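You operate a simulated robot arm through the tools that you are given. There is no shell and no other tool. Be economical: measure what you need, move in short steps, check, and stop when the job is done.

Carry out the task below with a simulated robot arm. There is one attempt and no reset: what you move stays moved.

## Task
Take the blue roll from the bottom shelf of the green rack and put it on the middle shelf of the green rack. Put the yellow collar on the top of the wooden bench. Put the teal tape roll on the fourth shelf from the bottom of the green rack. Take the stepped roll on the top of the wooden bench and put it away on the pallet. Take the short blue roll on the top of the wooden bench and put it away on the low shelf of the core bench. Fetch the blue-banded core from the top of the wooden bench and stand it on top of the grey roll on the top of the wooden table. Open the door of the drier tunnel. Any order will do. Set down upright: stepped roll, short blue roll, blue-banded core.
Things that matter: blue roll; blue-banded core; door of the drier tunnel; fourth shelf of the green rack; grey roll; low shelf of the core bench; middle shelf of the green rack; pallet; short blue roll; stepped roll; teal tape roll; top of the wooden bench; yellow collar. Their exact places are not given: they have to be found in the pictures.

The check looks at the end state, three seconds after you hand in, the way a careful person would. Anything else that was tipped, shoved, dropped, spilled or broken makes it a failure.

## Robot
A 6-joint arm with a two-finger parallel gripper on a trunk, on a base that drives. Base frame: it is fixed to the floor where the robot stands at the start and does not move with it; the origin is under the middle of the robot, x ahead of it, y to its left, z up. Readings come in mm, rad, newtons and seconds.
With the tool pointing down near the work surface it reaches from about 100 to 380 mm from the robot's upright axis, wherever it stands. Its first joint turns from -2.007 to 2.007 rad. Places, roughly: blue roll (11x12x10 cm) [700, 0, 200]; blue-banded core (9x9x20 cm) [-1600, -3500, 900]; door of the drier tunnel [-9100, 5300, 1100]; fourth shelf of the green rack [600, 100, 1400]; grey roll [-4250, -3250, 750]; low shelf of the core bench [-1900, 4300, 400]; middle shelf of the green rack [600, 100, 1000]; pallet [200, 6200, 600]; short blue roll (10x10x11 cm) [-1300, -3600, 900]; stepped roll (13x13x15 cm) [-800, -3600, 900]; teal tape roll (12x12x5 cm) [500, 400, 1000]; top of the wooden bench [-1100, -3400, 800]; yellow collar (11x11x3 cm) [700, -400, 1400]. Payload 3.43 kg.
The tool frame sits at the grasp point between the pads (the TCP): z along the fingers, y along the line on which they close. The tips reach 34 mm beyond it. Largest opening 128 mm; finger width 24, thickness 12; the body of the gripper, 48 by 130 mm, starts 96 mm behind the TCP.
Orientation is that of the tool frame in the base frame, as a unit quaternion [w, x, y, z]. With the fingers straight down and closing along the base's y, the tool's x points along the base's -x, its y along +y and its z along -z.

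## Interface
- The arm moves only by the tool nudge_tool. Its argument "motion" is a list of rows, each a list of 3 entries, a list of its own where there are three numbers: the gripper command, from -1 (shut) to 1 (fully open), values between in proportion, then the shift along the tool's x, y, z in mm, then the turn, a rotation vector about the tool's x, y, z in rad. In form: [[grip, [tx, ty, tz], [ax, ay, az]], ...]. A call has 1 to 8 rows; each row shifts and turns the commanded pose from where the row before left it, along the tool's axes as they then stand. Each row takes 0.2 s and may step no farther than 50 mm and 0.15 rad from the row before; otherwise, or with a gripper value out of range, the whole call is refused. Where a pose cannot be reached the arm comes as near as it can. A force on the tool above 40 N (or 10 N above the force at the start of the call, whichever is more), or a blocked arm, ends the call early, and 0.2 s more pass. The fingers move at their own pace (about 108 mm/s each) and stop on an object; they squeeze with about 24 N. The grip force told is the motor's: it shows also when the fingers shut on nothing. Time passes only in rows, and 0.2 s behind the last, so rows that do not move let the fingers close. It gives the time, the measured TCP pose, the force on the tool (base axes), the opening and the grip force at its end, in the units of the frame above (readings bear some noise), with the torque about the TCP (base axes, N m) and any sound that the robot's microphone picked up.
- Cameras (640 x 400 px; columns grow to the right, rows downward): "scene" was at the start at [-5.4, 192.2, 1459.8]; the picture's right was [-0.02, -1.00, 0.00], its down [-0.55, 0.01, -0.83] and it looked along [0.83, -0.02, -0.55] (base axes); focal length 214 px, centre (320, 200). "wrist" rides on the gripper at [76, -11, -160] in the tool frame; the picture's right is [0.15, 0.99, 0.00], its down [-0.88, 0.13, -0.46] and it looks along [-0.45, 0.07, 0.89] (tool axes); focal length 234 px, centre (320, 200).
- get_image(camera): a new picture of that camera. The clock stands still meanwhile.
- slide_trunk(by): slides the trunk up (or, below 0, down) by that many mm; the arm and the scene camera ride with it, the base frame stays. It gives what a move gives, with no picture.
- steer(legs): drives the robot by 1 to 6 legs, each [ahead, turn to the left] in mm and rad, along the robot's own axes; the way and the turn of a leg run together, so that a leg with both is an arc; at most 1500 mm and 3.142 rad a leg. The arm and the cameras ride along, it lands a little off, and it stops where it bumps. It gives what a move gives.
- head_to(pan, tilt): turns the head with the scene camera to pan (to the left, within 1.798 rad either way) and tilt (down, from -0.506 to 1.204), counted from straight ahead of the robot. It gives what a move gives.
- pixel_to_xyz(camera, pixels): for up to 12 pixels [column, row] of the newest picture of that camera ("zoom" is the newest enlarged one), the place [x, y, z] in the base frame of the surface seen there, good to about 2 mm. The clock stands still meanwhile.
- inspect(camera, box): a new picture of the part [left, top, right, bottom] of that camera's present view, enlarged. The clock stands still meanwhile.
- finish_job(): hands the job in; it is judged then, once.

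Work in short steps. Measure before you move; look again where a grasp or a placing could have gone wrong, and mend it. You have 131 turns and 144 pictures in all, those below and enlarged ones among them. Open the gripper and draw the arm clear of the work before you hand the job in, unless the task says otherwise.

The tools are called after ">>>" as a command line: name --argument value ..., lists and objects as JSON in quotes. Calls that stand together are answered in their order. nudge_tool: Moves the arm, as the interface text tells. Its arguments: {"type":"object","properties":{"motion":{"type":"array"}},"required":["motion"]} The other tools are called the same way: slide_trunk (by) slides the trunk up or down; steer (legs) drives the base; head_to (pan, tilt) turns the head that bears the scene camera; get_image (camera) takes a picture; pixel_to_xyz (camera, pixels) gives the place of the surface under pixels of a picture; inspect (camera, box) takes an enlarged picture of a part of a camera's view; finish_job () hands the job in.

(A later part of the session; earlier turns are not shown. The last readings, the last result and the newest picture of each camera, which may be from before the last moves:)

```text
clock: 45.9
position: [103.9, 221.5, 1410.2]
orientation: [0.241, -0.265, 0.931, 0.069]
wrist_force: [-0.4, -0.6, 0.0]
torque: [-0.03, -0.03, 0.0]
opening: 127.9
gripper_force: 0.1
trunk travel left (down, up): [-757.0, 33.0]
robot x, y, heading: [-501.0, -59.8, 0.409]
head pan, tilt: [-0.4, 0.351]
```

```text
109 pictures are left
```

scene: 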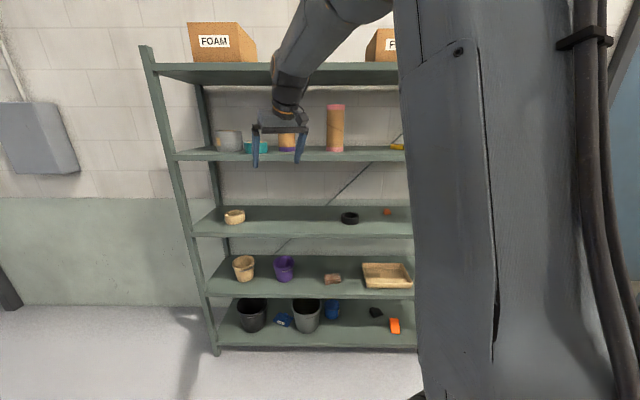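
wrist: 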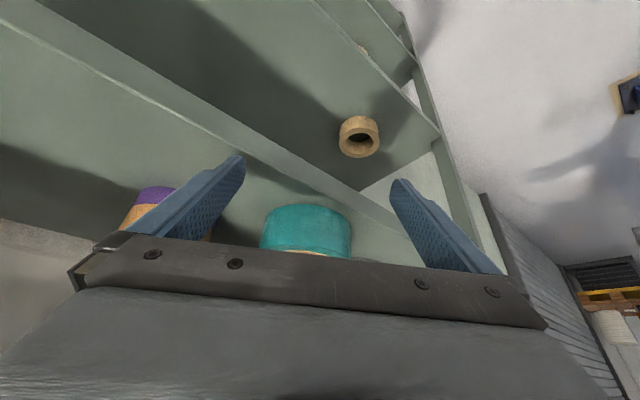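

Teal roll is placed. Now the blue roll: I turn to face it and lower the trunk fully, then look.

>>> steer --legs '[[0, -0.36]]'

>>> slide_trunk --by -380

>>> slide_trunk --by -370

>>> head_to --pan -0.05 --tilt 0.4

>>> get_image --camera "scene"

```text
clock: 47.3
position: [163.4, -2.7, 1408.6]
orientation: [0.25, -0.1, 0.963, 0.027]
wrist_force: [0.2, 0.6, -0.2]
torque: [0.02, -0.02, 0.04]
opening: 127.9
gripper_force: 0.1
trunk travel left (down, up): [-757.0, 33.0]
robot x, y, heading: [-502.4, -60.4, 0.063]
head pan, tilt: [-0.4, 0.351]
```

```text
clock: 51.0
position: [164.7, -3.3, 1029.9]
orientation: [0.25, -0.099, 0.963, 0.027]
wrist_force: [0.1, 0.2, -0.1]
torque: [-0.02, -0.01, 0.0]
opening: 127.9
gripper_force: 0.0
trunk travel left (down, up): [-377.0, 413.0]
robot x, y, heading: [-502.7, -59.1, 0.06]
head pan, tilt: [-0.4, 0.351]
```

```text
clock: 54.6
position: [165.6, -2.9, 659.2]
orientation: [0.249, -0.1, 0.963, 0.027]
wrist_force: [0.9, 0.4, -0.4]
torque: [0.0, -0.01, 0.01]
opening: 127.9
gripper_force: 0.1
trunk travel left (down, up): [-7.0, 783.0]
robot x, y, heading: [-501.1, -59.1, 0.063]
head pan, tilt: [-0.4, 0.351]
```

```text
clock: 55.4
position: [165.6, -1.5, 659.8]
orientation: [0.25, -0.1, 0.963, 0.028]
wrist_force: [-0.3, 0.0, -0.4]
torque: [0.01, -0.03, 0.01]
opening: 127.9
gripper_force: 0.2
trunk travel left (down, up): [-7.0, 783.0]
robot x, y, heading: [-498.8, -64.2, 0.064]
head pan, tilt: [-0.051, 0.4]
```

```text
108 pictures are left
```

scene: 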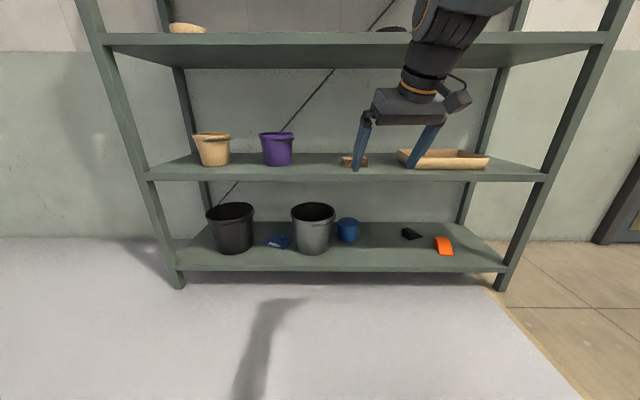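

>>> inspect --camera "scene" --box '[260, 180, 420, 280]'

>>> pixel_to_xyz --camera "scene" --pixels '[[348, 222], [340, 232], [356, 232], [348, 236], [333, 230], [330, 220], [314, 230], [370, 240], [348, 220], [300, 180], [300, 172], [412, 232]]'

```text
4.00 times, centred on (340, 230) of scene
```

zoom: 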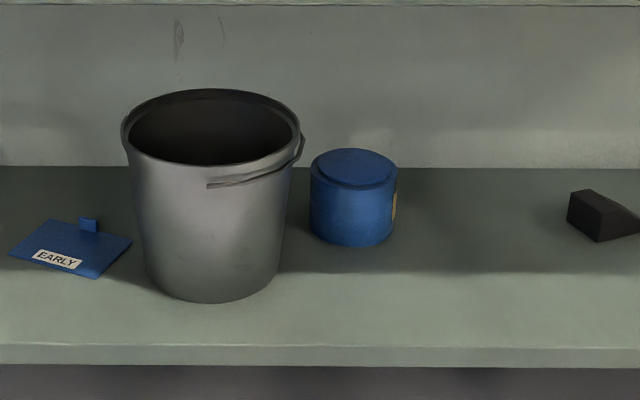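

```text
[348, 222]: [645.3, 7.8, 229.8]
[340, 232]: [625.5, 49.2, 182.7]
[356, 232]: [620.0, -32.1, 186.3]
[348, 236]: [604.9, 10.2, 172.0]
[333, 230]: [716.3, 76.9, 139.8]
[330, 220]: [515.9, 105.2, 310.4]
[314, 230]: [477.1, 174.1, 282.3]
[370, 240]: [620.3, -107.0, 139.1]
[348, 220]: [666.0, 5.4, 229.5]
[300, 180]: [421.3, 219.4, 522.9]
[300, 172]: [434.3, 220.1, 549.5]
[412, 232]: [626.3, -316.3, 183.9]
```

Blue roll stands upright, centre ≈(660,8), Ø≈110, top z 230; grey bin to its left. I pitch the hand to ~25° down and lower it in front of the rack.

>>> nudge_tool --motion '[[1, [23.2, 0, 42], [0, -0.126, 0]], [1, [28.3, 0, 38.7], [0, -0.126, 0]], [1, [33, 0, 34.9], [0, -0.126, 0]], [1, [37.1, 0, 30.5], [0, -0.126, 0]], [1, [40.6, 0, 25.6], [0, -0.126, 0]], [1, [43.5, 0, 20.3], [0, 0, 0]], [1, [43.5, 0, 20.3], [0, 0, 0]], [1, [43.5, 0, 20.3], [0, 0, 0]]]'

>>> nudge_tool --motion '[[1, [41, 0, 19], [0, 0, 0]], [1, [41, 0, 19], [0, 0, 0]]]'

>>> get_image --camera "scene"

>>> pixel_to_xyz --camera "scene" --pixels '[[336, 214], [334, 212], [314, 208], [294, 215], [325, 250]]'

```text
clock: 57.2
position: [257.0, 15.9, 332.7]
orientation: [0.506, -0.083, 0.854, 0.086]
wrist_force: [0.2, 0.2, -0.3]
torque: [0.0, -0.03, 0.03]
opening: 127.9
gripper_force: 0.0
out of reach, approached as far as the arm can: row 1, 3, 4, 5, 6, 7, 8
trunk travel left (down, up): [-7.0, 783.0]
robot x, y, heading: [-499.5, -61.2, 0.059]
head pan, tilt: [-0.051, 0.4]
```

```text
clock: 57.8
position: [270.1, 23.7, 268.5]
orientation: [0.499, -0.076, 0.857, 0.103]
wrist_force: [0.6, -0.2, 0.3]
torque: [-0.01, -0.01, -0.02]
opening: 128.1
gripper_force: 0.0
out of reach, approached as far as the arm can: row 1, 2
trunk travel left (down, up): [-7.0, 783.0]
robot x, y, heading: [-500.5, -58.5, 0.061]
head pan, tilt: [-0.051, 0.4]
```

```text
106 pictures are left
```

scene: 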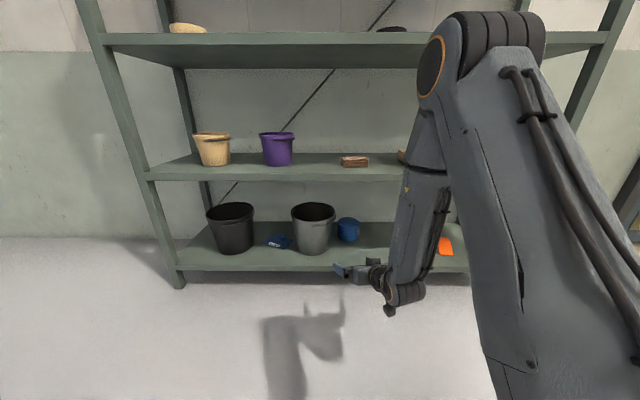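

```text
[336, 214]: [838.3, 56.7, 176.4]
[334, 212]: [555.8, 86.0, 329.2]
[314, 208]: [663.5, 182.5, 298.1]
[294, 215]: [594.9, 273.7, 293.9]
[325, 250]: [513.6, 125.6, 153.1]
```

Hand is at ~29° down, heading ≈0.29, with slight roll. I extend forward/right and down while removing the roll.

>>> nudge_tool --motion '[[1, [4.6, -32.7, 33.3], [0, 0, -0.038]], [1, [4.6, -32.7, 33.3], [0, 0, -0.038]], [1, [4.6, -32.7, 33.3], [0, 0, -0.038]], [1, [0, 0, 0], [0, 0, 0]]]'

>>> get_image --camera "scene"

```text
clock: 58.8
position: [399.9, -62.8, 228.0]
orientation: [0.505, -0.128, 0.851, 0.07]
wrist_force: [0.2, -0.2, -0.2]
torque: [0.01, 0.01, 0.01]
opening: 128.0
gripper_force: 0.1
out of reach, approached as far as the arm can: row 1, 2, 3
trunk travel left (down, up): [-7.0, 783.0]
robot x, y, heading: [-500.0, -60.5, 0.066]
head pan, tilt: [-0.051, 0.4]
```

```text
105 pictures are left
```

scene: 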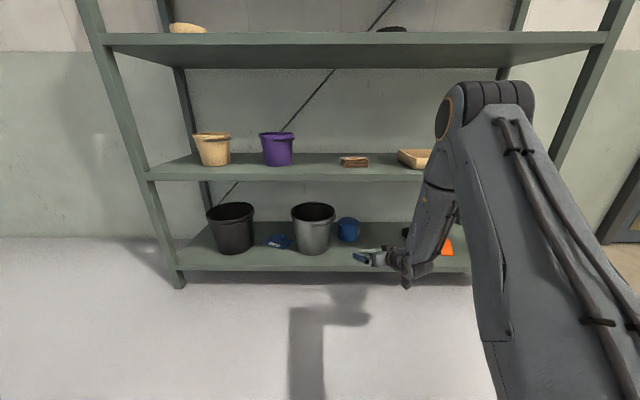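

Orientation is good. I drive 130 mm ahead, then check with the wrist camera.

>>> steer --legs '[[130, 0]]'

>>> get_image --camera "wrist"

>>> pixel_to_xyz --camera "wrist" --pixels '[[320, 100], [320, 150], [300, 180], [340, 180], [360, 150], [280, 150]]'

```text
clock: 60.1
position: [528.2, -53.9, 227.0]
orientation: [0.505, -0.129, 0.851, 0.071]
wrist_force: [0.1, -0.6, 0.4]
torque: [-0.01, -0.01, 0.03]
opening: 127.9
gripper_force: 0.0
trunk travel left (down, up): [-7.0, 783.0]
robot x, y, heading: [-369.6, -52.4, 0.07]
head pan, tilt: [-0.051, 0.4]
```

```text
104 pictures are left
```

wrist: 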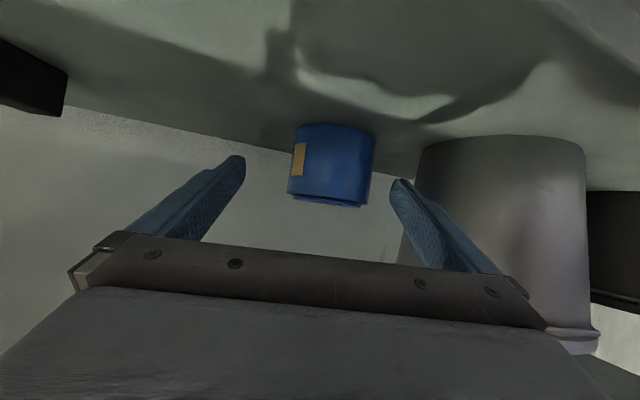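

```text
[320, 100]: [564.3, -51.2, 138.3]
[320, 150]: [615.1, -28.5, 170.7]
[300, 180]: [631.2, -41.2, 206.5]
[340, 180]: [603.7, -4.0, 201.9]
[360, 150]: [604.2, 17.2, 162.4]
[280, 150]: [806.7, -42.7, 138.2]
```

Roll centre refined ≈(655,7), r≈52, label flat. I move to the pre-grasp on the approach line and check.

>>> nudge_tool --motion '[[1, [9, 22.6, 39.4], [0, 0, 0]], [1, [0, 0, 0], [0, 0, 0]]]'

>>> get_image --camera "wrist"

```text
clock: 60.7
position: [552.8, -24.1, 198.0]
orientation: [0.503, -0.127, 0.852, 0.076]
wrist_force: [0.4, -0.7, 0.3]
torque: [0.01, -0.01, 0.02]
opening: 128.1
gripper_force: 0.0
trunk travel left (down, up): [-7.0, 783.0]
robot x, y, heading: [-371.9, -52.8, 0.065]
head pan, tilt: [-0.051, 0.4]
```

```text
103 pictures are left
```

wrist: 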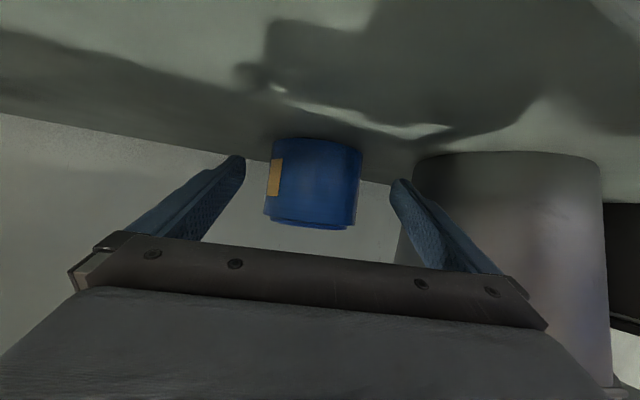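

Roll is centred between fingers (313 vs 318). Advance to it and close.

>>> nudge_tool --motion '[[1, [-13.1, -0.2, 30.9], [0, 0, 0]], [1, [-13.1, -0.2, 30.9], [0, 0, 0]], [1, [-13.1, -0.2, 30.9], [0, 0, 0]], [1, [0, 0, 0], [0, 0, 0]], [-1, [0, 0, 0], [0, 0, 0]], [-1, [0, 0, 0], [0, 0, 0]], [-1, [0, 0, 0], [0, 0, 0]]]'

>>> nudge_tool --motion '[[-1, [-13, 0, -7.2], [0, 0, 0]], [-1, [-13, 0, -7.2], [0, 0, 0]], [-1, [0, 0, 0], [0, 0, 0]]]'

>>> get_image --camera "wrist"

>>> get_image --camera "scene"

```text
clock: 62.3
position: [648.3, 3.5, 189.6]
orientation: [0.504, -0.129, 0.851, 0.071]
wrist_force: [1.6, -0.1, -0.2]
torque: [0.19, 0.02, -0.08]
opening: 109.5
gripper_force: 24.6
trunk travel left (down, up): [-7.0, 783.0]
robot x, y, heading: [-368.6, -51.9, 0.062]
head pan, tilt: [-0.051, 0.4]
```

```text
clock: 63.1
position: [647.6, 5.1, 220.3]
orientation: [0.504, -0.129, 0.851, 0.071]
wrist_force: [-0.6, 0.5, -4.1]
torque: [0.01, 0.06, -0.02]
opening: 109.4
gripper_force: 24.1
trunk travel left (down, up): [-7.0, 783.0]
robot x, y, heading: [-369.5, -48.3, 0.068]
head pan, tilt: [-0.051, 0.4]
```

```text
102 pictures are left
```

wrist: 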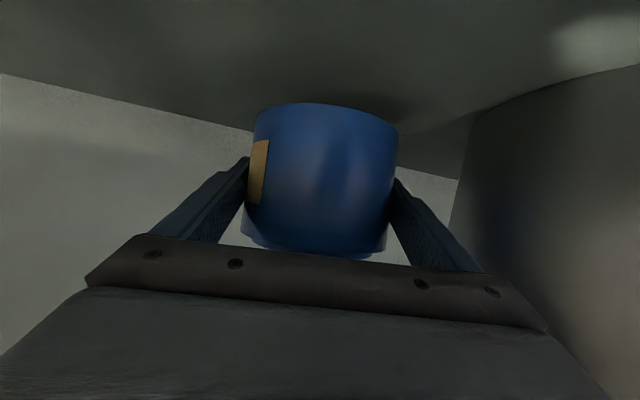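

```text
101 pictures are left
```

scene: 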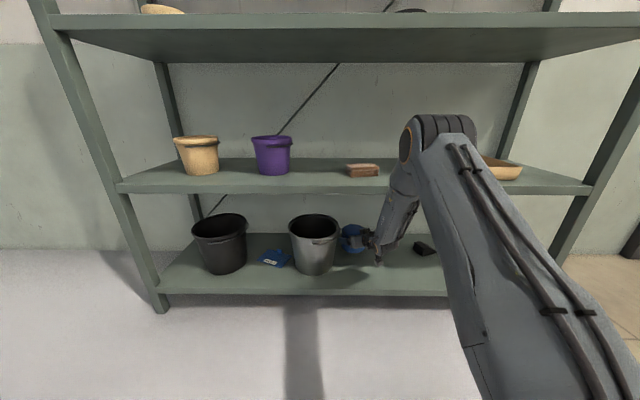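

Roll lifted (4 N). I withdraw along the approach line, back the base off, and raise the trunk.

>>> nudge_tool --motion '[[-1, [23.1, 0, -42.1], [0, 0, 0]], [-1, [23.1, 0, -42.1], [0, 0, 0]], [-1, [23.1, 0, -42.1], [0, 0, 0]], [-1, [0, 0, 0], [0, 0, 0]]]'

>>> steer --legs '[[-300, 0]]'

>>> slide_trunk --by 395

>>> slide_trunk --by 385

>>> get_image --camera "scene"

```text
clock: 64.1
position: [517.9, -38.6, 225.0]
orientation: [0.502, -0.128, 0.852, 0.078]
wrist_force: [-0.1, 0.2, -4.1]
torque: [-0.02, 0.04, -0.01]
opening: 109.6
gripper_force: 23.7
out of reach, approached as far as the arm can: row 3
trunk travel left (down, up): [-7.0, 783.0]
robot x, y, heading: [-371.8, -52.4, 0.068]
head pan, tilt: [-0.051, 0.4]
```

```text
clock: 66.1
position: [221.1, -60.3, 224.8]
orientation: [0.502, -0.126, 0.852, 0.077]
wrist_force: [0.5, -0.6, -4.0]
torque: [0.0, 0.02, -0.02]
opening: 109.7
gripper_force: 23.5
trunk travel left (down, up): [-7.0, 783.0]
robot x, y, heading: [-670.9, -72.6, 0.062]
head pan, tilt: [-0.051, 0.4]
```

```text
clock: 69.9
position: [219.9, -59.5, 620.1]
orientation: [0.502, -0.127, 0.852, 0.078]
wrist_force: [0.1, 0.1, -5.0]
torque: [0.0, 0.06, -0.01]
opening: 109.7
gripper_force: 23.6
trunk travel left (down, up): [-402.0, 388.0]
robot x, y, heading: [-672.9, -67.9, 0.06]
head pan, tilt: [-0.051, 0.4]
```

```text
clock: 73.6
position: [219.8, -61.3, 1006.3]
orientation: [0.501, -0.126, 0.853, 0.077]
wrist_force: [0.6, -0.4, -3.4]
torque: [-0.01, 0.04, 0.0]
opening: 109.4
gripper_force: 24.0
trunk travel left (down, up): [-787.0, 3.0]
robot x, y, heading: [-671.1, -69.1, 0.057]
head pan, tilt: [-0.051, 0.4]
```

```text
100 pictures are left
```

scene: 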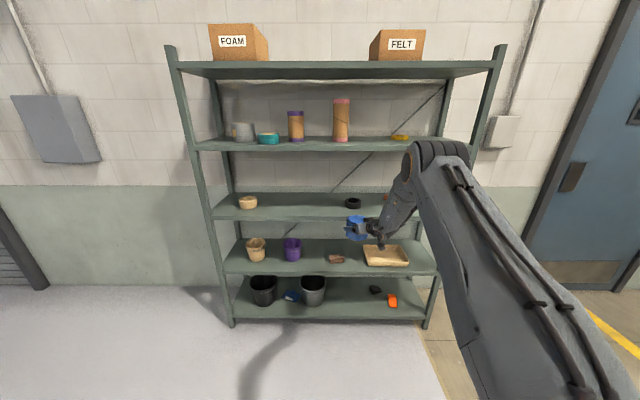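

>>> inspect --camera "scene" --box '[200, 120, 440, 260]'

>>> pixel_to_xyz --camera "scene" --pixels '[[353, 205], [346, 204], [360, 204], [320, 208], [300, 208], [400, 137], [300, 216], [386, 198]]'

```text
2.67 times, centred on (320, 190) of scene
```

zoom: 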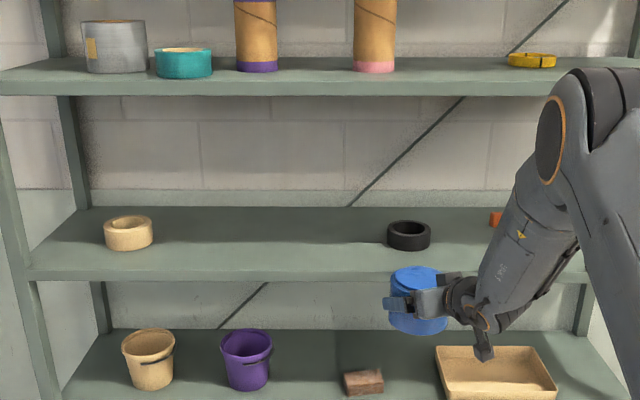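

```text
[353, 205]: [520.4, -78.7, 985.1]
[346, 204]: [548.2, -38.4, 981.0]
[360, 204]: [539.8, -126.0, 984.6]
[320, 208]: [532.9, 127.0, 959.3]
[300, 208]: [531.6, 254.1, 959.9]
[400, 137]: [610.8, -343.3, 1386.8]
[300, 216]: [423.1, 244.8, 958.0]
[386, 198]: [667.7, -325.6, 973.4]
```

Black roll sits at (565,−80); free space near (520,150). I raise the hand 30 mm, turn 0.16 and drive in 305 mm.

>>> nudge_tool --motion '[[-1, [-13, 0, -7.2], [0, 0, 0]], [-1, [-13, 0, -7.2], [0, 0, 0]]]'

>>> steer --legs '[[0, 0.16], [305, 0]]'

>>> get_image --camera "scene"

>>> get_image --camera "wrist"

```text
clock: 74.2
position: [218.6, -58.5, 1036.4]
orientation: [0.503, -0.126, 0.852, 0.077]
wrist_force: [0.2, 0.8, -4.5]
torque: [-0.02, 0.03, -0.01]
opening: 109.5
gripper_force: 24.2
trunk travel left (down, up): [-787.0, 3.0]
robot x, y, heading: [-670.3, -70.2, 0.062]
head pan, tilt: [-0.051, 0.4]
```

```text
clock: 77.0
position: [497.3, 152.6, 1035.9]
orientation: [0.494, -0.195, 0.839, 0.118]
wrist_force: [0.0, 0.4, -3.8]
torque: [0.0, 0.04, 0.02]
opening: 109.5
gripper_force: 24.4
trunk travel left (down, up): [-787.0, 3.0]
robot x, y, heading: [-379.0, -5.9, 0.223]
head pan, tilt: [-0.051, 0.4]
```

```text
98 pictures are left
```

scene: 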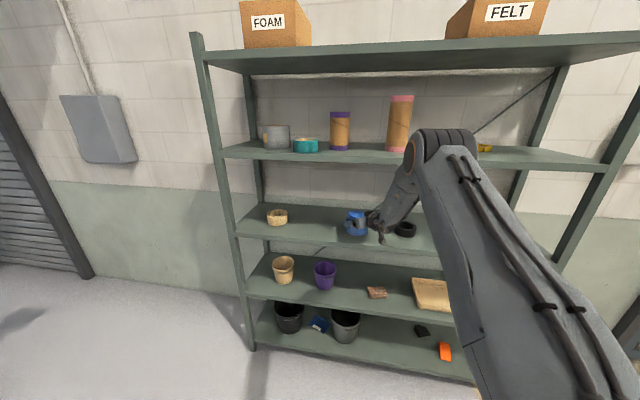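

```text
97 pictures are left
```

wrist: 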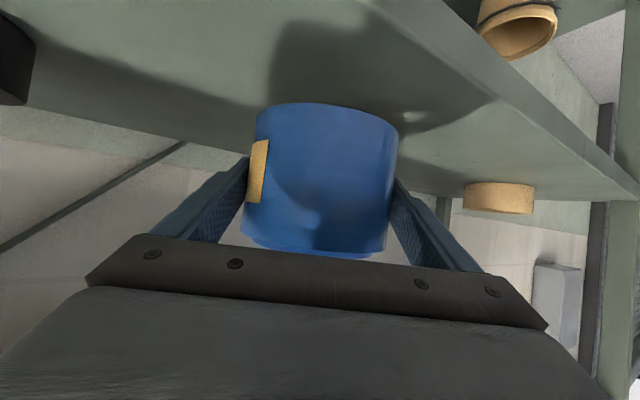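

Roll is over the shelf; I advance 20 mm, then lower in steps.

>>> nudge_tool --motion '[[-1, [-9.7, 0, 17.5], [0, 0, 0]], [-1, [8.8, 0, 4.8], [0, 0, 0]], [-1, [8.8, 0, 4.8], [0, 0, 0]], [-1, [1.75, 0, 0.97], [0, 0, 0]], [-1, [0, 0, 0], [0, 0, 0]]]'

>>> nudge_tool --motion '[[-1, [1.75, 0, 0.97], [0, 0, 0]], [-1, [1.75, 0, 0.97], [0, 0, 0]], [-1, [0, 0, 0], [0, 0, 0]]]'

```text
clock: 78.2
position: [515.5, 162.1, 1012.5]
orientation: [0.494, -0.196, 0.839, 0.118]
wrist_force: [-0.8, 0.4, -3.5]
torque: [0.01, 0.03, 0.0]
opening: 109.3
gripper_force: 23.7
trunk travel left (down, up): [-787.0, 3.0]
robot x, y, heading: [-380.9, -4.2, 0.221]
head pan, tilt: [-0.051, 0.4]
```

```text
clock: 79.0
position: [514.9, 161.6, 1010.5]
orientation: [0.495, -0.196, 0.838, 0.118]
wrist_force: [-0.1, -0.5, 1.6]
torque: [-0.18, -0.26, -0.05]
opening: 109.5
gripper_force: 24.0
trunk travel left (down, up): [-787.0, 3.0]
robot x, y, heading: [-376.0, -4.7, 0.224]
head pan, tilt: [-0.051, 0.4]
```

Contact. Release and withdraw horizontally, then back away and check both pictures.

>>> nudge_tool --motion '[[1, [0, 0, 0], [0, 0, 0]], [1, [0, 0, 0], [0, 0, 0]], [1, [9.7, 0, -17.5], [0, 0, 0]], [1, [19.4, 0, -35], [0, 0, 0]], [1, [19.4, 0, -35], [0, 0, 0]]]'

>>> get_image --camera "wrist"

>>> steer --legs '[[-350, 0]]'

>>> inspect --camera "scene" --box '[180, 80, 500, 320]'

```text
clock: 80.2
position: [425.0, 117.4, 1009.8]
orientation: [0.494, -0.197, 0.839, 0.119]
wrist_force: [0.5, -0.2, 0.1]
torque: [0.03, 0.02, -0.02]
opening: 128.0
gripper_force: 0.1
trunk travel left (down, up): [-787.0, 3.0]
robot x, y, heading: [-376.2, -3.5, 0.227]
head pan, tilt: [-0.051, 0.4]
```

```text
96 pictures are left
```

wrist: 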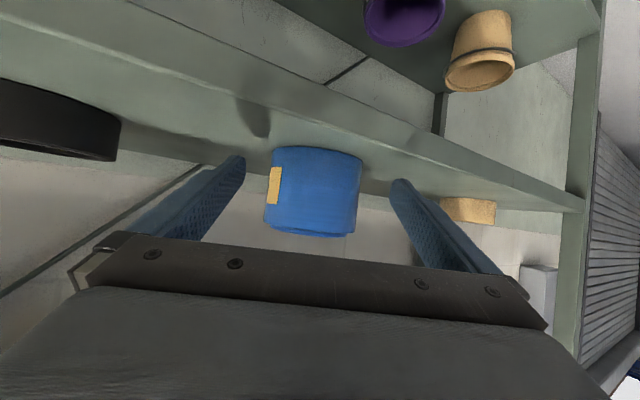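

```text
clock: 82.4
position: [94.2, 38.9, 1009.4]
orientation: [0.494, -0.194, 0.839, 0.117]
wrist_force: [-0.3, -0.5, 0.8]
torque: [0.04, 0.0, -0.04]
opening: 128.2
gripper_force: 0.1
trunk travel left (down, up): [-787.0, 3.0]
robot x, y, heading: [-707.6, -79.2, 0.221]
head pan, tilt: [-0.051, 0.4]
```

```text
1.67 times, centred on (340, 200) of scene
```

zoom: 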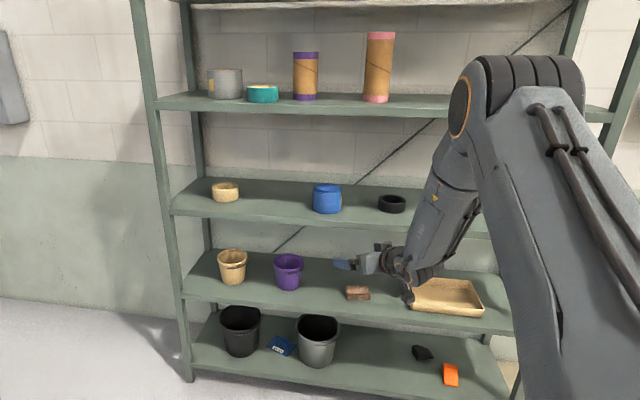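

Blue roll is on the middle shelf. Next the yellow collar on shelf 4's right end: turn toward it, raise and repitch the hand to 45° down.

>>> steer --legs '[[0, -0.413]]'

>>> nudge_tool --motion '[[1, [-42.9, 0, -23.7], [0, 0.14, 0]], [1, [-39.1, 0, -29.5], [0, 0.14, 0]], [1, [-34.6, 0, -34.6], [0, 0, 0]], [1, [-34.6, 0, -34.6], [0, 0, 0]], [1, [-34.6, 0, -34.6], [0, 0, 0]], [1, [-34.6, 0, -34.6], [0, 0, 0]], [1, [-34.6, 0, -34.6], [0, 0, 0]], [1, [-34.6, 0, -34.6], [0, 0, 0]]]'

>>> get_image --camera "scene"

```text
clock: 84.0
position: [76.3, -288.0, 1010.7]
orientation: [0.507, -0.02, 0.861, 0.015]
wrist_force: [-0.4, -0.3, 0.1]
torque: [0.02, -0.01, 0.0]
opening: 127.9
gripper_force: 0.0
trunk travel left (down, up): [-787.0, 3.0]
robot x, y, heading: [-706.8, -81.2, -0.186]
head pan, tilt: [-0.051, 0.4]
```

```text
clock: 85.8
position: [76.7, -287.8, 1403.4]
orientation: [0.381, -0.022, 0.924, 0.013]
wrist_force: [0.2, -0.5, 0.0]
torque: [0.03, 0.01, 0.03]
opening: 128.1
gripper_force: 0.0
trunk travel left (down, up): [-787.0, 3.0]
robot x, y, heading: [-706.8, -79.9, -0.181]
head pan, tilt: [-0.051, 0.4]
```

```text
94 pictures are left
```

scene: 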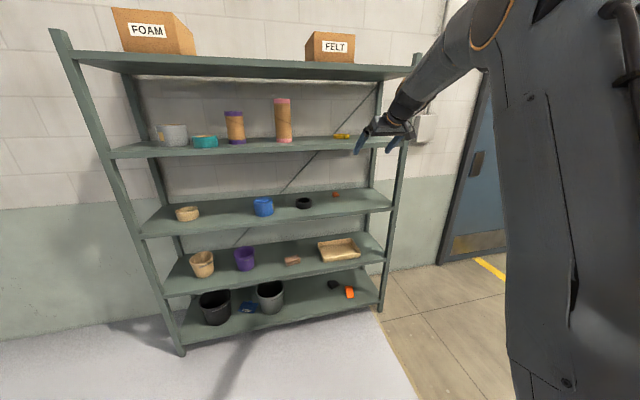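

I raise 25 mm and drive 310 mm toward the collar, then look with the wrist camera.

>>> nudge_tool --motion '[[1, [-17.7, 0, -17.7], [0, 0, 0]]]'

>>> steer --legs '[[320, 0]]'

>>> get_image --camera "wrist"

>>> inspect --camera "scene" --box '[300, 80, 460, 180]'

```text
clock: 86.2
position: [75.2, -286.5, 1428.6]
orientation: [0.382, -0.022, 0.924, 0.012]
wrist_force: [-0.1, 0.7, -1.1]
torque: [-0.04, 0.0, 0.02]
opening: 127.9
gripper_force: 0.1
trunk travel left (down, up): [-787.0, 3.0]
robot x, y, heading: [-706.0, -79.4, -0.187]
head pan, tilt: [-0.051, 0.4]
```

```text
clock: 88.3
position: [390.1, -355.1, 1427.5]
orientation: [0.383, -0.018, 0.924, 0.01]
wrist_force: [-0.8, 0.7, -0.4]
torque: [0.01, -0.01, 0.01]
opening: 127.9
gripper_force: 0.0
trunk travel left (down, up): [-787.0, 3.0]
robot x, y, heading: [-389.7, -139.8, -0.194]
head pan, tilt: [-0.051, 0.4]
```

```text
93 pictures are left
```

wrist: 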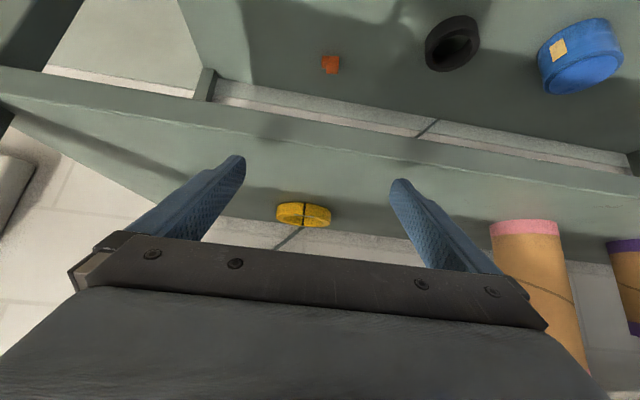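

```text
4.00 times, centred on (380, 130) of scene
```

zoom: 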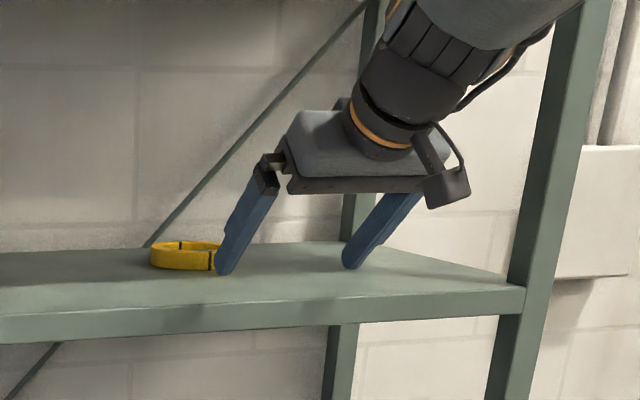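

>>> inspect --camera "wrist" --box '[250, 180, 360, 250]'

>>> pixel_to_xyz --camera "wrist" --pixels '[[278, 215], [290, 205], [303, 204], [316, 207], [329, 217], [303, 225], [290, 210], [316, 212]]'

```text
5.71 times, centred on (305, 215) of wrist
```

zoom: 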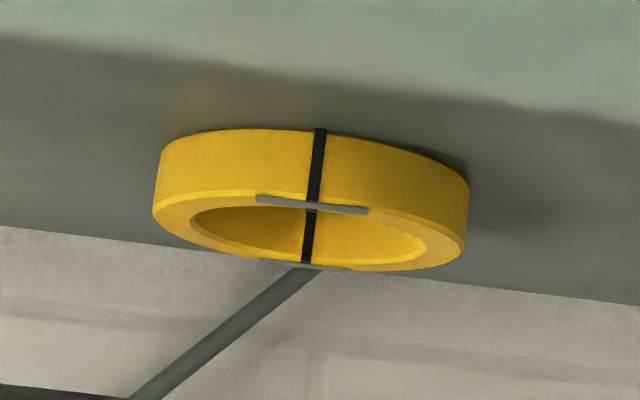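

```text
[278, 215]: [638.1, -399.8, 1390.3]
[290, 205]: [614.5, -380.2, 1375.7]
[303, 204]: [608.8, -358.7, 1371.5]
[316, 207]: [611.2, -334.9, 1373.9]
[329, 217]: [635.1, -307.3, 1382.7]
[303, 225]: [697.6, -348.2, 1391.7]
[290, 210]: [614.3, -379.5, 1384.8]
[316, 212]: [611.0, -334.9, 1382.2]
```

Collar centre ≈(661,−354), Ø≈106, split joint in line with my approach so a side squeeze is fine. I drive 150 mm in, then align laterally.

>>> steer --legs '[[150, 0]]'

>>> nudge_tool --motion '[[1, [0, 27, 0], [0, 0, 0]], [1, [8.5, 0, 8.5], [0, 0, 0]], [1, [0, 0, 0], [0, 0, 0]]]'

>>> get_image --camera "wrist"

>>> pixel_to_xyz --camera "wrist" --pixels '[[320, 150], [290, 150], [350, 150], [320, 180], [300, 170], [340, 170]]'

```text
clock: 89.7
position: [540.4, -384.5, 1428.2]
orientation: [0.382, -0.018, 0.924, 0.01]
wrist_force: [0.2, 0.0, 0.3]
torque: [-0.01, 0.02, -0.01]
opening: 128.2
gripper_force: 0.0
trunk travel left (down, up): [-787.0, 3.0]
robot x, y, heading: [-238.5, -172.0, -0.191]
head pan, tilt: [-0.051, 0.4]
```

```text
clock: 90.5
position: [539.4, -357.5, 1417.2]
orientation: [0.382, -0.017, 0.924, 0.01]
wrist_force: [-0.8, -0.3, 0.2]
torque: [0.02, -0.01, -0.04]
opening: 128.0
gripper_force: 0.1
trunk travel left (down, up): [-787.0, 3.0]
robot x, y, heading: [-239.7, -169.1, -0.2]
head pan, tilt: [-0.051, 0.4]
```

```text
90 pictures are left
```

wrist: 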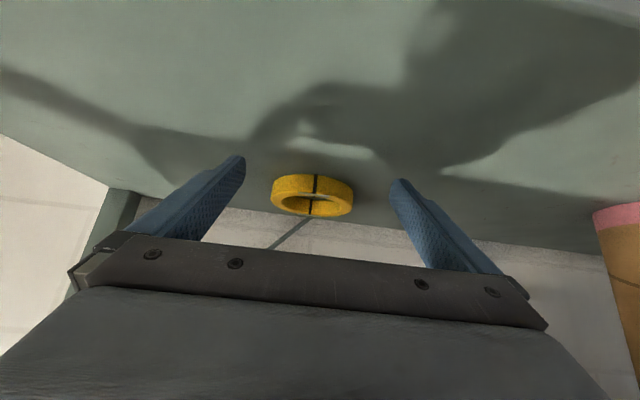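

```text
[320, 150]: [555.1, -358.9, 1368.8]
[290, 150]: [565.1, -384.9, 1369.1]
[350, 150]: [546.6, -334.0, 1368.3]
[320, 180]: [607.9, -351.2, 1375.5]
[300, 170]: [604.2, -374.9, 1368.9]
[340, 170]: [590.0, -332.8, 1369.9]
```

Aligned. Advance 100 mm onto the collar and close.

>>> nudge_tool --motion '[[1, [-21.3, -1, 26.2], [0, 0, 0]], [1, [-21.3, -1, 26.2], [0, 0, 0]], [1, [-21.3, -1, 26.2], [0, 0, 0]], [1, [0, 0, 0], [0, 0, 0]], [-1, [0, 0, 0], [0, 0, 0]], [-1, [0, 0, 0], [0, 0, 0]], [-1, [0, 0, 0], [0, 0, 0]]]'

>>> get_image --camera "wrist"

```text
clock: 92.1
position: [641.1, -356.1, 1407.7]
orientation: [0.382, -0.018, 0.924, 0.01]
wrist_force: [0.8, -0.1, 1.8]
torque: [-0.07, -0.02, 0.05]
opening: 103.2
gripper_force: 23.9
trunk travel left (down, up): [-787.0, 3.0]
robot x, y, heading: [-240.8, -172.6, -0.196]
head pan, tilt: [-0.051, 0.4]
```

```text
89 pictures are left
```

wrist: 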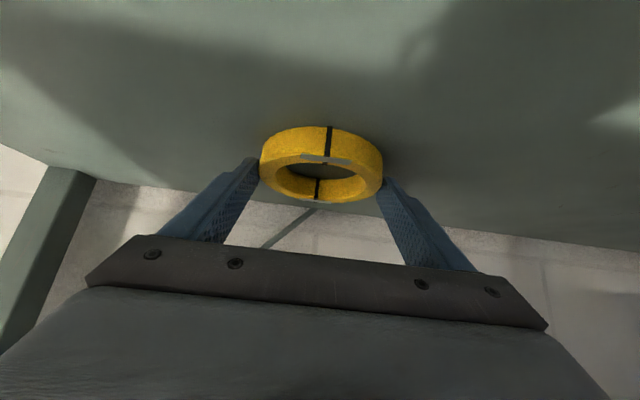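

Gripped at the tips. Lift 25 mm and verify.

>>> nudge_tool --motion '[[-1, [-8.8, 0, -8.8], [0, 0, 0]], [-1, [-8.8, 0, -8.8], [0, 0, 0]], [-1, [0, 0, 0], [0, 0, 0]]]'

>>> get_image --camera "wrist"

>>> pixel_to_xyz --camera "wrist" --pixels '[[320, 145], [280, 150], [360, 155], [320, 165]]'

```text
clock: 92.9
position: [640.3, -357.1, 1430.0]
orientation: [0.383, -0.018, 0.924, 0.011]
wrist_force: [0.1, 0.1, -0.8]
torque: [-0.02, 0.03, 0.01]
opening: 103.2
gripper_force: 24.2
trunk travel left (down, up): [-787.0, 3.0]
robot x, y, heading: [-239.3, -171.6, -0.192]
head pan, tilt: [-0.051, 0.4]
```

```text
88 pictures are left
```

wrist: 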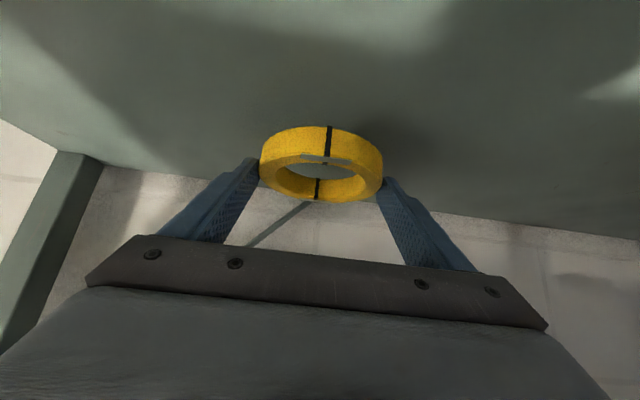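

```text
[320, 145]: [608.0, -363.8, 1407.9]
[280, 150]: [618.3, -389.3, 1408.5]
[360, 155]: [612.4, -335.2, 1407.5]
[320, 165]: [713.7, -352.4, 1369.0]
```

Collar lifted with everything level. I back out, turn toward the wooden bench and drive most of the way, then look.

>>> steer --legs '[[-450, 0]]'

>>> steer --legs '[[0, -1.56]]'

>>> head_to --pan 0.3 --tilt 0.25

>>> get_image --camera "scene"

```text
clock: 95.6
position: [207.7, -271.6, 1430.3]
orientation: [0.382, -0.017, 0.924, 0.01]
wrist_force: [0.9, 0.4, -0.7]
torque: [0.0, -0.01, 0.0]
opening: 103.0
gripper_force: 23.5
trunk travel left (down, up): [-787.0, 3.0]
robot x, y, heading: [-673.6, -82.5, -0.192]
head pan, tilt: [-0.051, 0.4]
```

```text
clock: 99.7
position: [-828.6, -968.9, 1430.1]
orientation: [0.282, 0.628, 0.678, -0.258]
wrist_force: [0.2, 0.4, -0.4]
torque: [0.02, 0.0, 0.0]
opening: 103.2
gripper_force: 23.6
trunk travel left (down, up): [-787.0, 3.0]
robot x, y, heading: [-669.9, -81.9, -1.733]
head pan, tilt: [-0.051, 0.4]
```

```text
clock: 100.6
position: [-828.1, -969.2, 1430.5]
orientation: [0.282, 0.628, 0.677, -0.259]
wrist_force: [0.2, 0.3, -1.3]
torque: [0.05, 0.0, 0.01]
opening: 103.1
gripper_force: 23.7
trunk travel left (down, up): [-787.0, 3.0]
robot x, y, heading: [-672.5, -85.6, -1.73]
head pan, tilt: [0.3, 0.25]
```

```text
87 pictures are left
```

scene: 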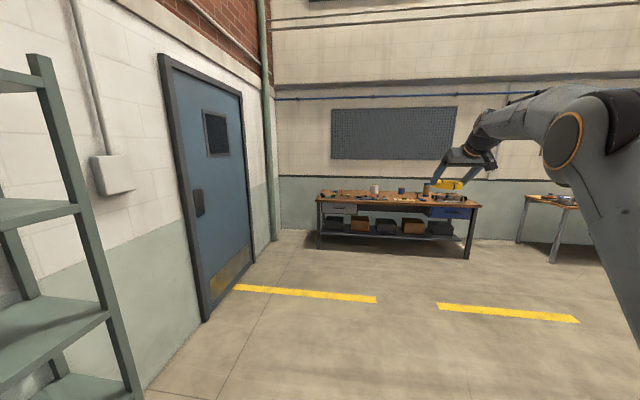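

Clear way to the bench. Drive 1900 mm and look at the bench top.

>>> steer --legs '[[1000, 0], [900, 0]]'

>>> head_to --pan 0.2 --tilt 0.35

>>> get_image --camera "scene"

>>> inspect --camera "scene" --box '[120, 150, 440, 350]'

```text
clock: 110.0
position: [-1136.8, -2821.7, 1429.9]
orientation: [0.282, 0.63, 0.676, -0.259]
wrist_force: [0.6, -0.1, -0.5]
torque: [0.02, -0.04, -0.01]
opening: 103.1
gripper_force: 24.7
trunk travel left (down, up): [-787.0, 3.0]
robot x, y, heading: [-969.7, -1935.5, -1.734]
head pan, tilt: [0.3, 0.25]
```

```text
clock: 110.7
position: [-1136.2, -2821.5, 1430.4]
orientation: [0.281, 0.63, 0.676, -0.259]
wrist_force: [0.7, 0.4, -1.1]
torque: [0.01, -0.01, 0.0]
opening: 103.0
gripper_force: 23.9
trunk travel left (down, up): [-787.0, 3.0]
robot x, y, heading: [-975.2, -1937.2, -1.74]
head pan, tilt: [0.201, 0.351]
```

```text
86 pictures are left
```

scene: 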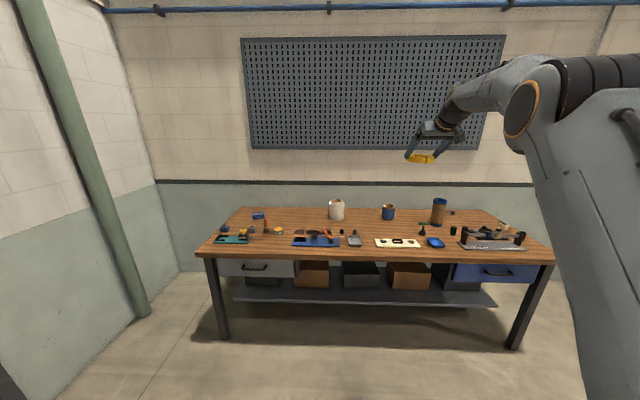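

```text
2.00 times, centred on (280, 250) of scene
```

zoom: 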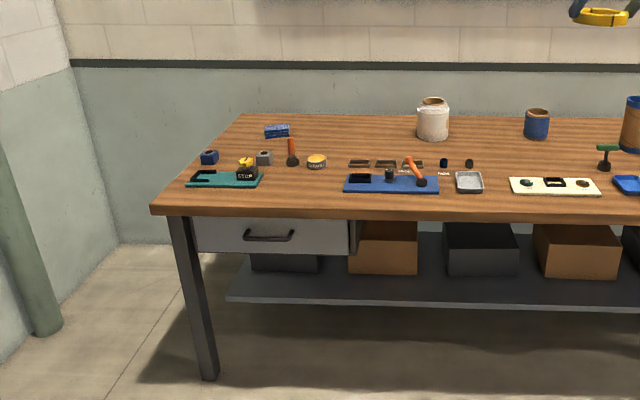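

I measure the objects and bench surface, and look closer at the right part.

>>> pixel_to_xyz --camera "scene" --pixels '[[336, 212], [336, 202], [388, 212], [388, 206], [439, 212], [439, 200], [300, 220], [360, 218], [415, 220], [375, 256], [270, 215], [480, 218]]'

>>> inspect --camera "scene" --box '[320, 180, 560, 280]'

```text
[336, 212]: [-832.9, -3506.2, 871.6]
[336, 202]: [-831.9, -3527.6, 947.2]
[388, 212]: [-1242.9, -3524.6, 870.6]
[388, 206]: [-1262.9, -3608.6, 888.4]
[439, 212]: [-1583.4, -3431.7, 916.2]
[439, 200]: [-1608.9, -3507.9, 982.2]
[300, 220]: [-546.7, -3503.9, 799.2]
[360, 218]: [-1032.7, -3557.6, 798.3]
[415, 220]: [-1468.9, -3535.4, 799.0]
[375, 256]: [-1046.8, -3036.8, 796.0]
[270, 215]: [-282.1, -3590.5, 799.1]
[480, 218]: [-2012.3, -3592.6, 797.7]
```

```text
2.67 times, centred on (440, 230) of scene
```

zoom: 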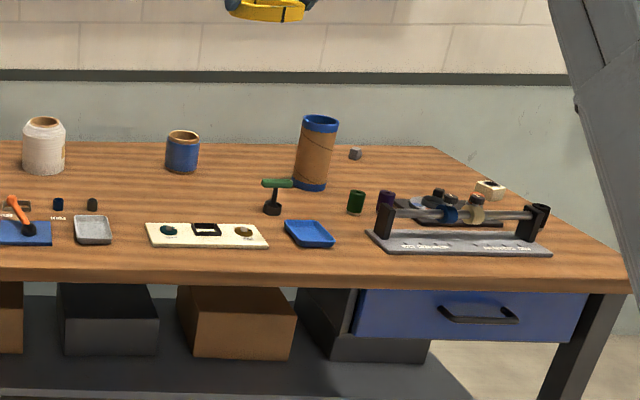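

Bench top z≈798, front y≈−3036. Stepped roll ≈(−835,−3565), short blue ≈(−1250,−3575), core ≈(−1595,−3475). I'll place the collar near (−1040,−3470). Turn, drive up, and lower the trunk.

>>> steer --legs '[[0, 0.13], [605, 0]]'

>>> slide_trunk --by -400

>>> get_image --camera "wrist"

>>> pixel_to_xyz --camera "wrist" --pixels '[[320, 50], [320, 100], [200, 100], [440, 100], [320, 165], [250, 130], [400, 140]]'

```text
clock: 114.7
position: [-1018.9, -3443.1, 1429.2]
orientation: [0.299, 0.579, 0.72, -0.238]
wrist_force: [0.3, -0.8, -0.5]
torque: [0.03, 0.05, 0.0]
opening: 103.1
gripper_force: 23.6
trunk travel left (down, up): [-787.0, 3.0]
robot x, y, heading: [-988.5, -2545.9, -1.59]
head pan, tilt: [0.201, 0.351]
```

```text
clock: 118.5
position: [-1020.5, -3442.9, 1029.2]
orientation: [0.3, 0.578, 0.72, -0.238]
wrist_force: [0.4, 0.9, -1.5]
torque: [0.02, 0.04, 0.0]
opening: 103.0
gripper_force: 24.2
trunk travel left (down, up): [-387.0, 403.0]
robot x, y, heading: [-990.8, -2542.4, -1.585]
head pan, tilt: [0.201, 0.351]
```

```text
83 pictures are left
```

wrist: 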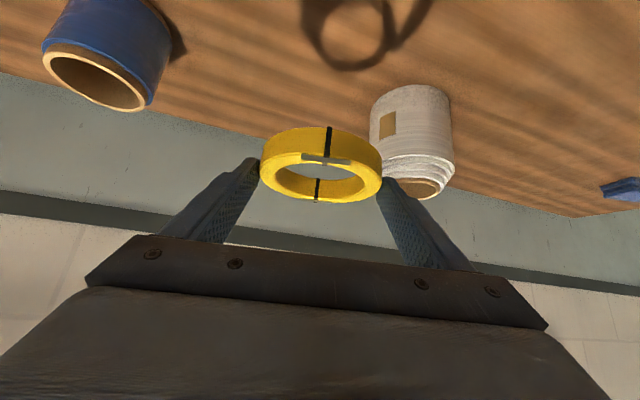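

```text
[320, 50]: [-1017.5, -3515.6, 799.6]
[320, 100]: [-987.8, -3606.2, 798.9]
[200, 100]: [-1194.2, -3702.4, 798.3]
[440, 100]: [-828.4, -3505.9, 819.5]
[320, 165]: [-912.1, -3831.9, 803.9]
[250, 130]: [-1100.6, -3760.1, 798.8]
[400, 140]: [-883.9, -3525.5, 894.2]
```

Area below is clear. Lower 165 mm more by trunk, then a fine descent.

>>> slide_trunk --by -168

>>> get_image --camera "wrist"

>>> nudge_tool --motion '[[-1, [5, 0, 5], [0, 0, 0]], [-1, [5, 0, 5], [0, 0, 0]], [-1, [0, 0, 0], [0, 0, 0]]]'

```text
clock: 120.4
position: [-1019.9, -3442.2, 862.5]
orientation: [0.3, 0.579, 0.72, -0.238]
wrist_force: [0.2, -0.2, -0.3]
torque: [0.01, -0.02, 0.0]
opening: 102.9
gripper_force: 24.2
trunk travel left (down, up): [-219.0, 571.0]
robot x, y, heading: [-988.3, -2544.5, -1.59]
head pan, tilt: [0.201, 0.351]
```

```text
82 pictures are left
```

wrist: 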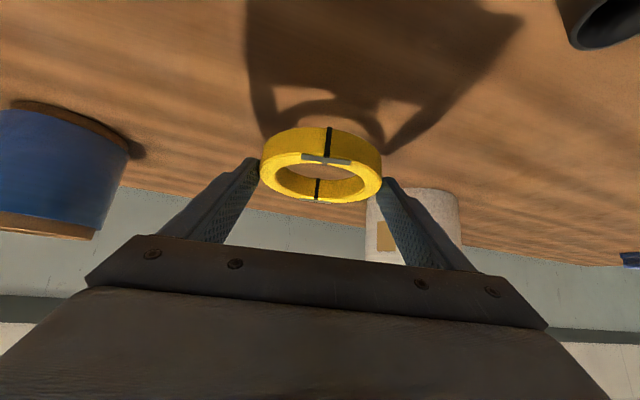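

```text
clock: 121.2
position: [-1020.1, -3440.9, 846.9]
orientation: [0.299, 0.579, 0.72, -0.238]
wrist_force: [-0.1, -0.1, -1.4]
torque: [0.02, 0.02, 0.0]
opening: 103.0
gripper_force: 23.8
trunk travel left (down, up): [-219.0, 571.0]
robot x, y, heading: [-990.3, -2537.9, -1.589]
head pan, tilt: [0.201, 0.351]
```

Bottom ≈10 mm above the wood. Fine descent.

>>> nudge_tool --motion '[[-1, [4.2, 0, 4.2], [0, 0, 0]], [-1, [1.4, 0, 1.4], [0, 0, 0]], [-1, [1.2, 0, 1.2], [0, 0, 0]], [-1, [0, 0, 0], [0, 0, 0]]]'

```text
clock: 122.2
position: [-1021.2, -3441.3, 838.1]
orientation: [0.299, 0.58, 0.72, -0.238]
wrist_force: [0.3, 0.3, -0.1]
torque: [0.03, -0.01, 0.0]
opening: 103.4
gripper_force: 23.7
trunk travel left (down, up): [-219.0, 571.0]
robot x, y, heading: [-988.6, -2547.3, -1.591]
head pan, tilt: [0.201, 0.351]
```

>>> nudge_tool --motion '[[-1, [1.2, 0, 1.2], [0, 0, 0]], [-1, [0.7, 0, 0.7], [0, 0, 0]], [-1, [0, 0, 0], [0, 0, 0]]]'

>>> inspect --camera "scene" --box '[200, 150, 440, 300]'

```text
clock: 123.0
position: [-1021.3, -3440.8, 837.7]
orientation: [0.301, 0.578, 0.72, -0.239]
wrist_force: [1.3, -4.3, 10.8]
torque: [-0.19, 0.43, 0.18]
opening: 103.1
gripper_force: 24.1
trunk travel left (down, up): [-219.0, 571.0]
robot x, y, heading: [-988.3, -2544.2, -1.587]
head pan, tilt: [0.201, 0.351]
```

```text
2.67 times, centred on (320, 225) of scene
```

zoom: 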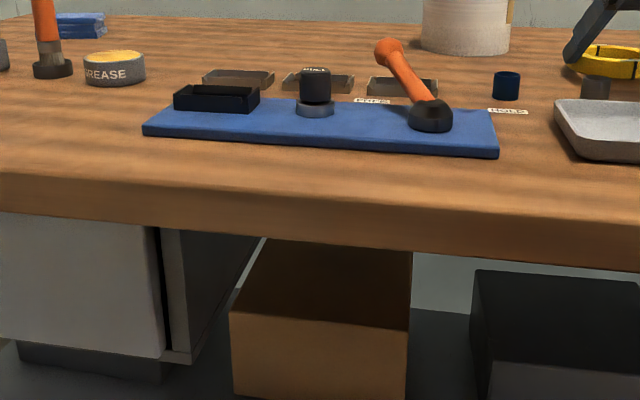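

Contact. Release, rise straight up, and view the bench again.

>>> nudge_tool --motion '[[1, [0, 0, 0], [0, 0, 0]], [1, [0, 0, 0], [0, 0, 0]], [1, [-17, 0, -17], [0, 0, 0]], [1, [-34, 0, -34], [0, 0, 0]], [1, [-34, 0, -34], [0, 0, 0]], [1, [-34, 0, -34], [0, 0, 0]]]'

>>> head_to --pan -0.25 --tilt 0.5

>>> get_image --camera "scene"

>>> get_image --camera "wrist"

```text
clock: 124.4
position: [-1018.7, -3441.8, 1002.4]
orientation: [0.3, 0.579, 0.72, -0.238]
wrist_force: [-0.6, 0.6, -0.6]
torque: [0.03, 0.0, 0.01]
opening: 128.2
gripper_force: 0.0
trunk travel left (down, up): [-219.0, 571.0]
robot x, y, heading: [-986.3, -2539.9, -1.587]
head pan, tilt: [0.201, 0.351]
```

```text
clock: 125.3
position: [-1020.0, -3442.9, 1003.3]
orientation: [0.3, 0.579, 0.72, -0.237]
wrist_force: [-0.5, 0.3, 0.1]
torque: [-0.01, -0.01, 0.01]
opening: 128.0
gripper_force: 0.1
trunk travel left (down, up): [-219.0, 571.0]
robot x, y, heading: [-988.3, -2542.5, -1.588]
head pan, tilt: [-0.25, 0.499]
```

```text
80 pictures are left
```

scene: 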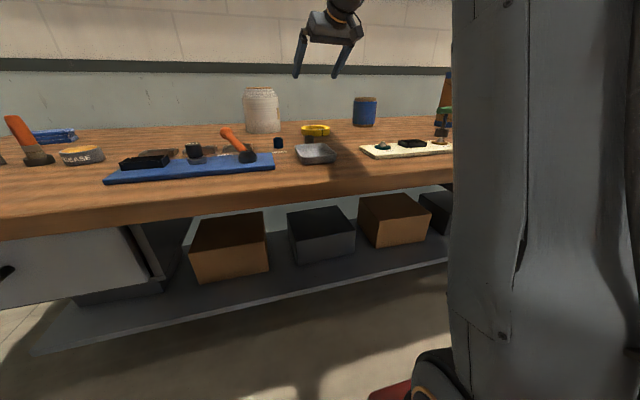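

```text
79 pictures are left
```

wrist: 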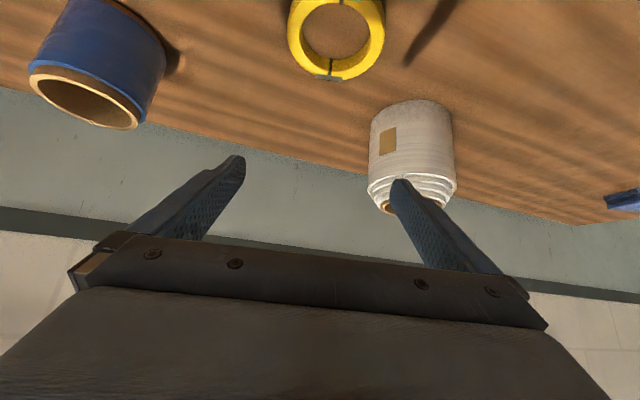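

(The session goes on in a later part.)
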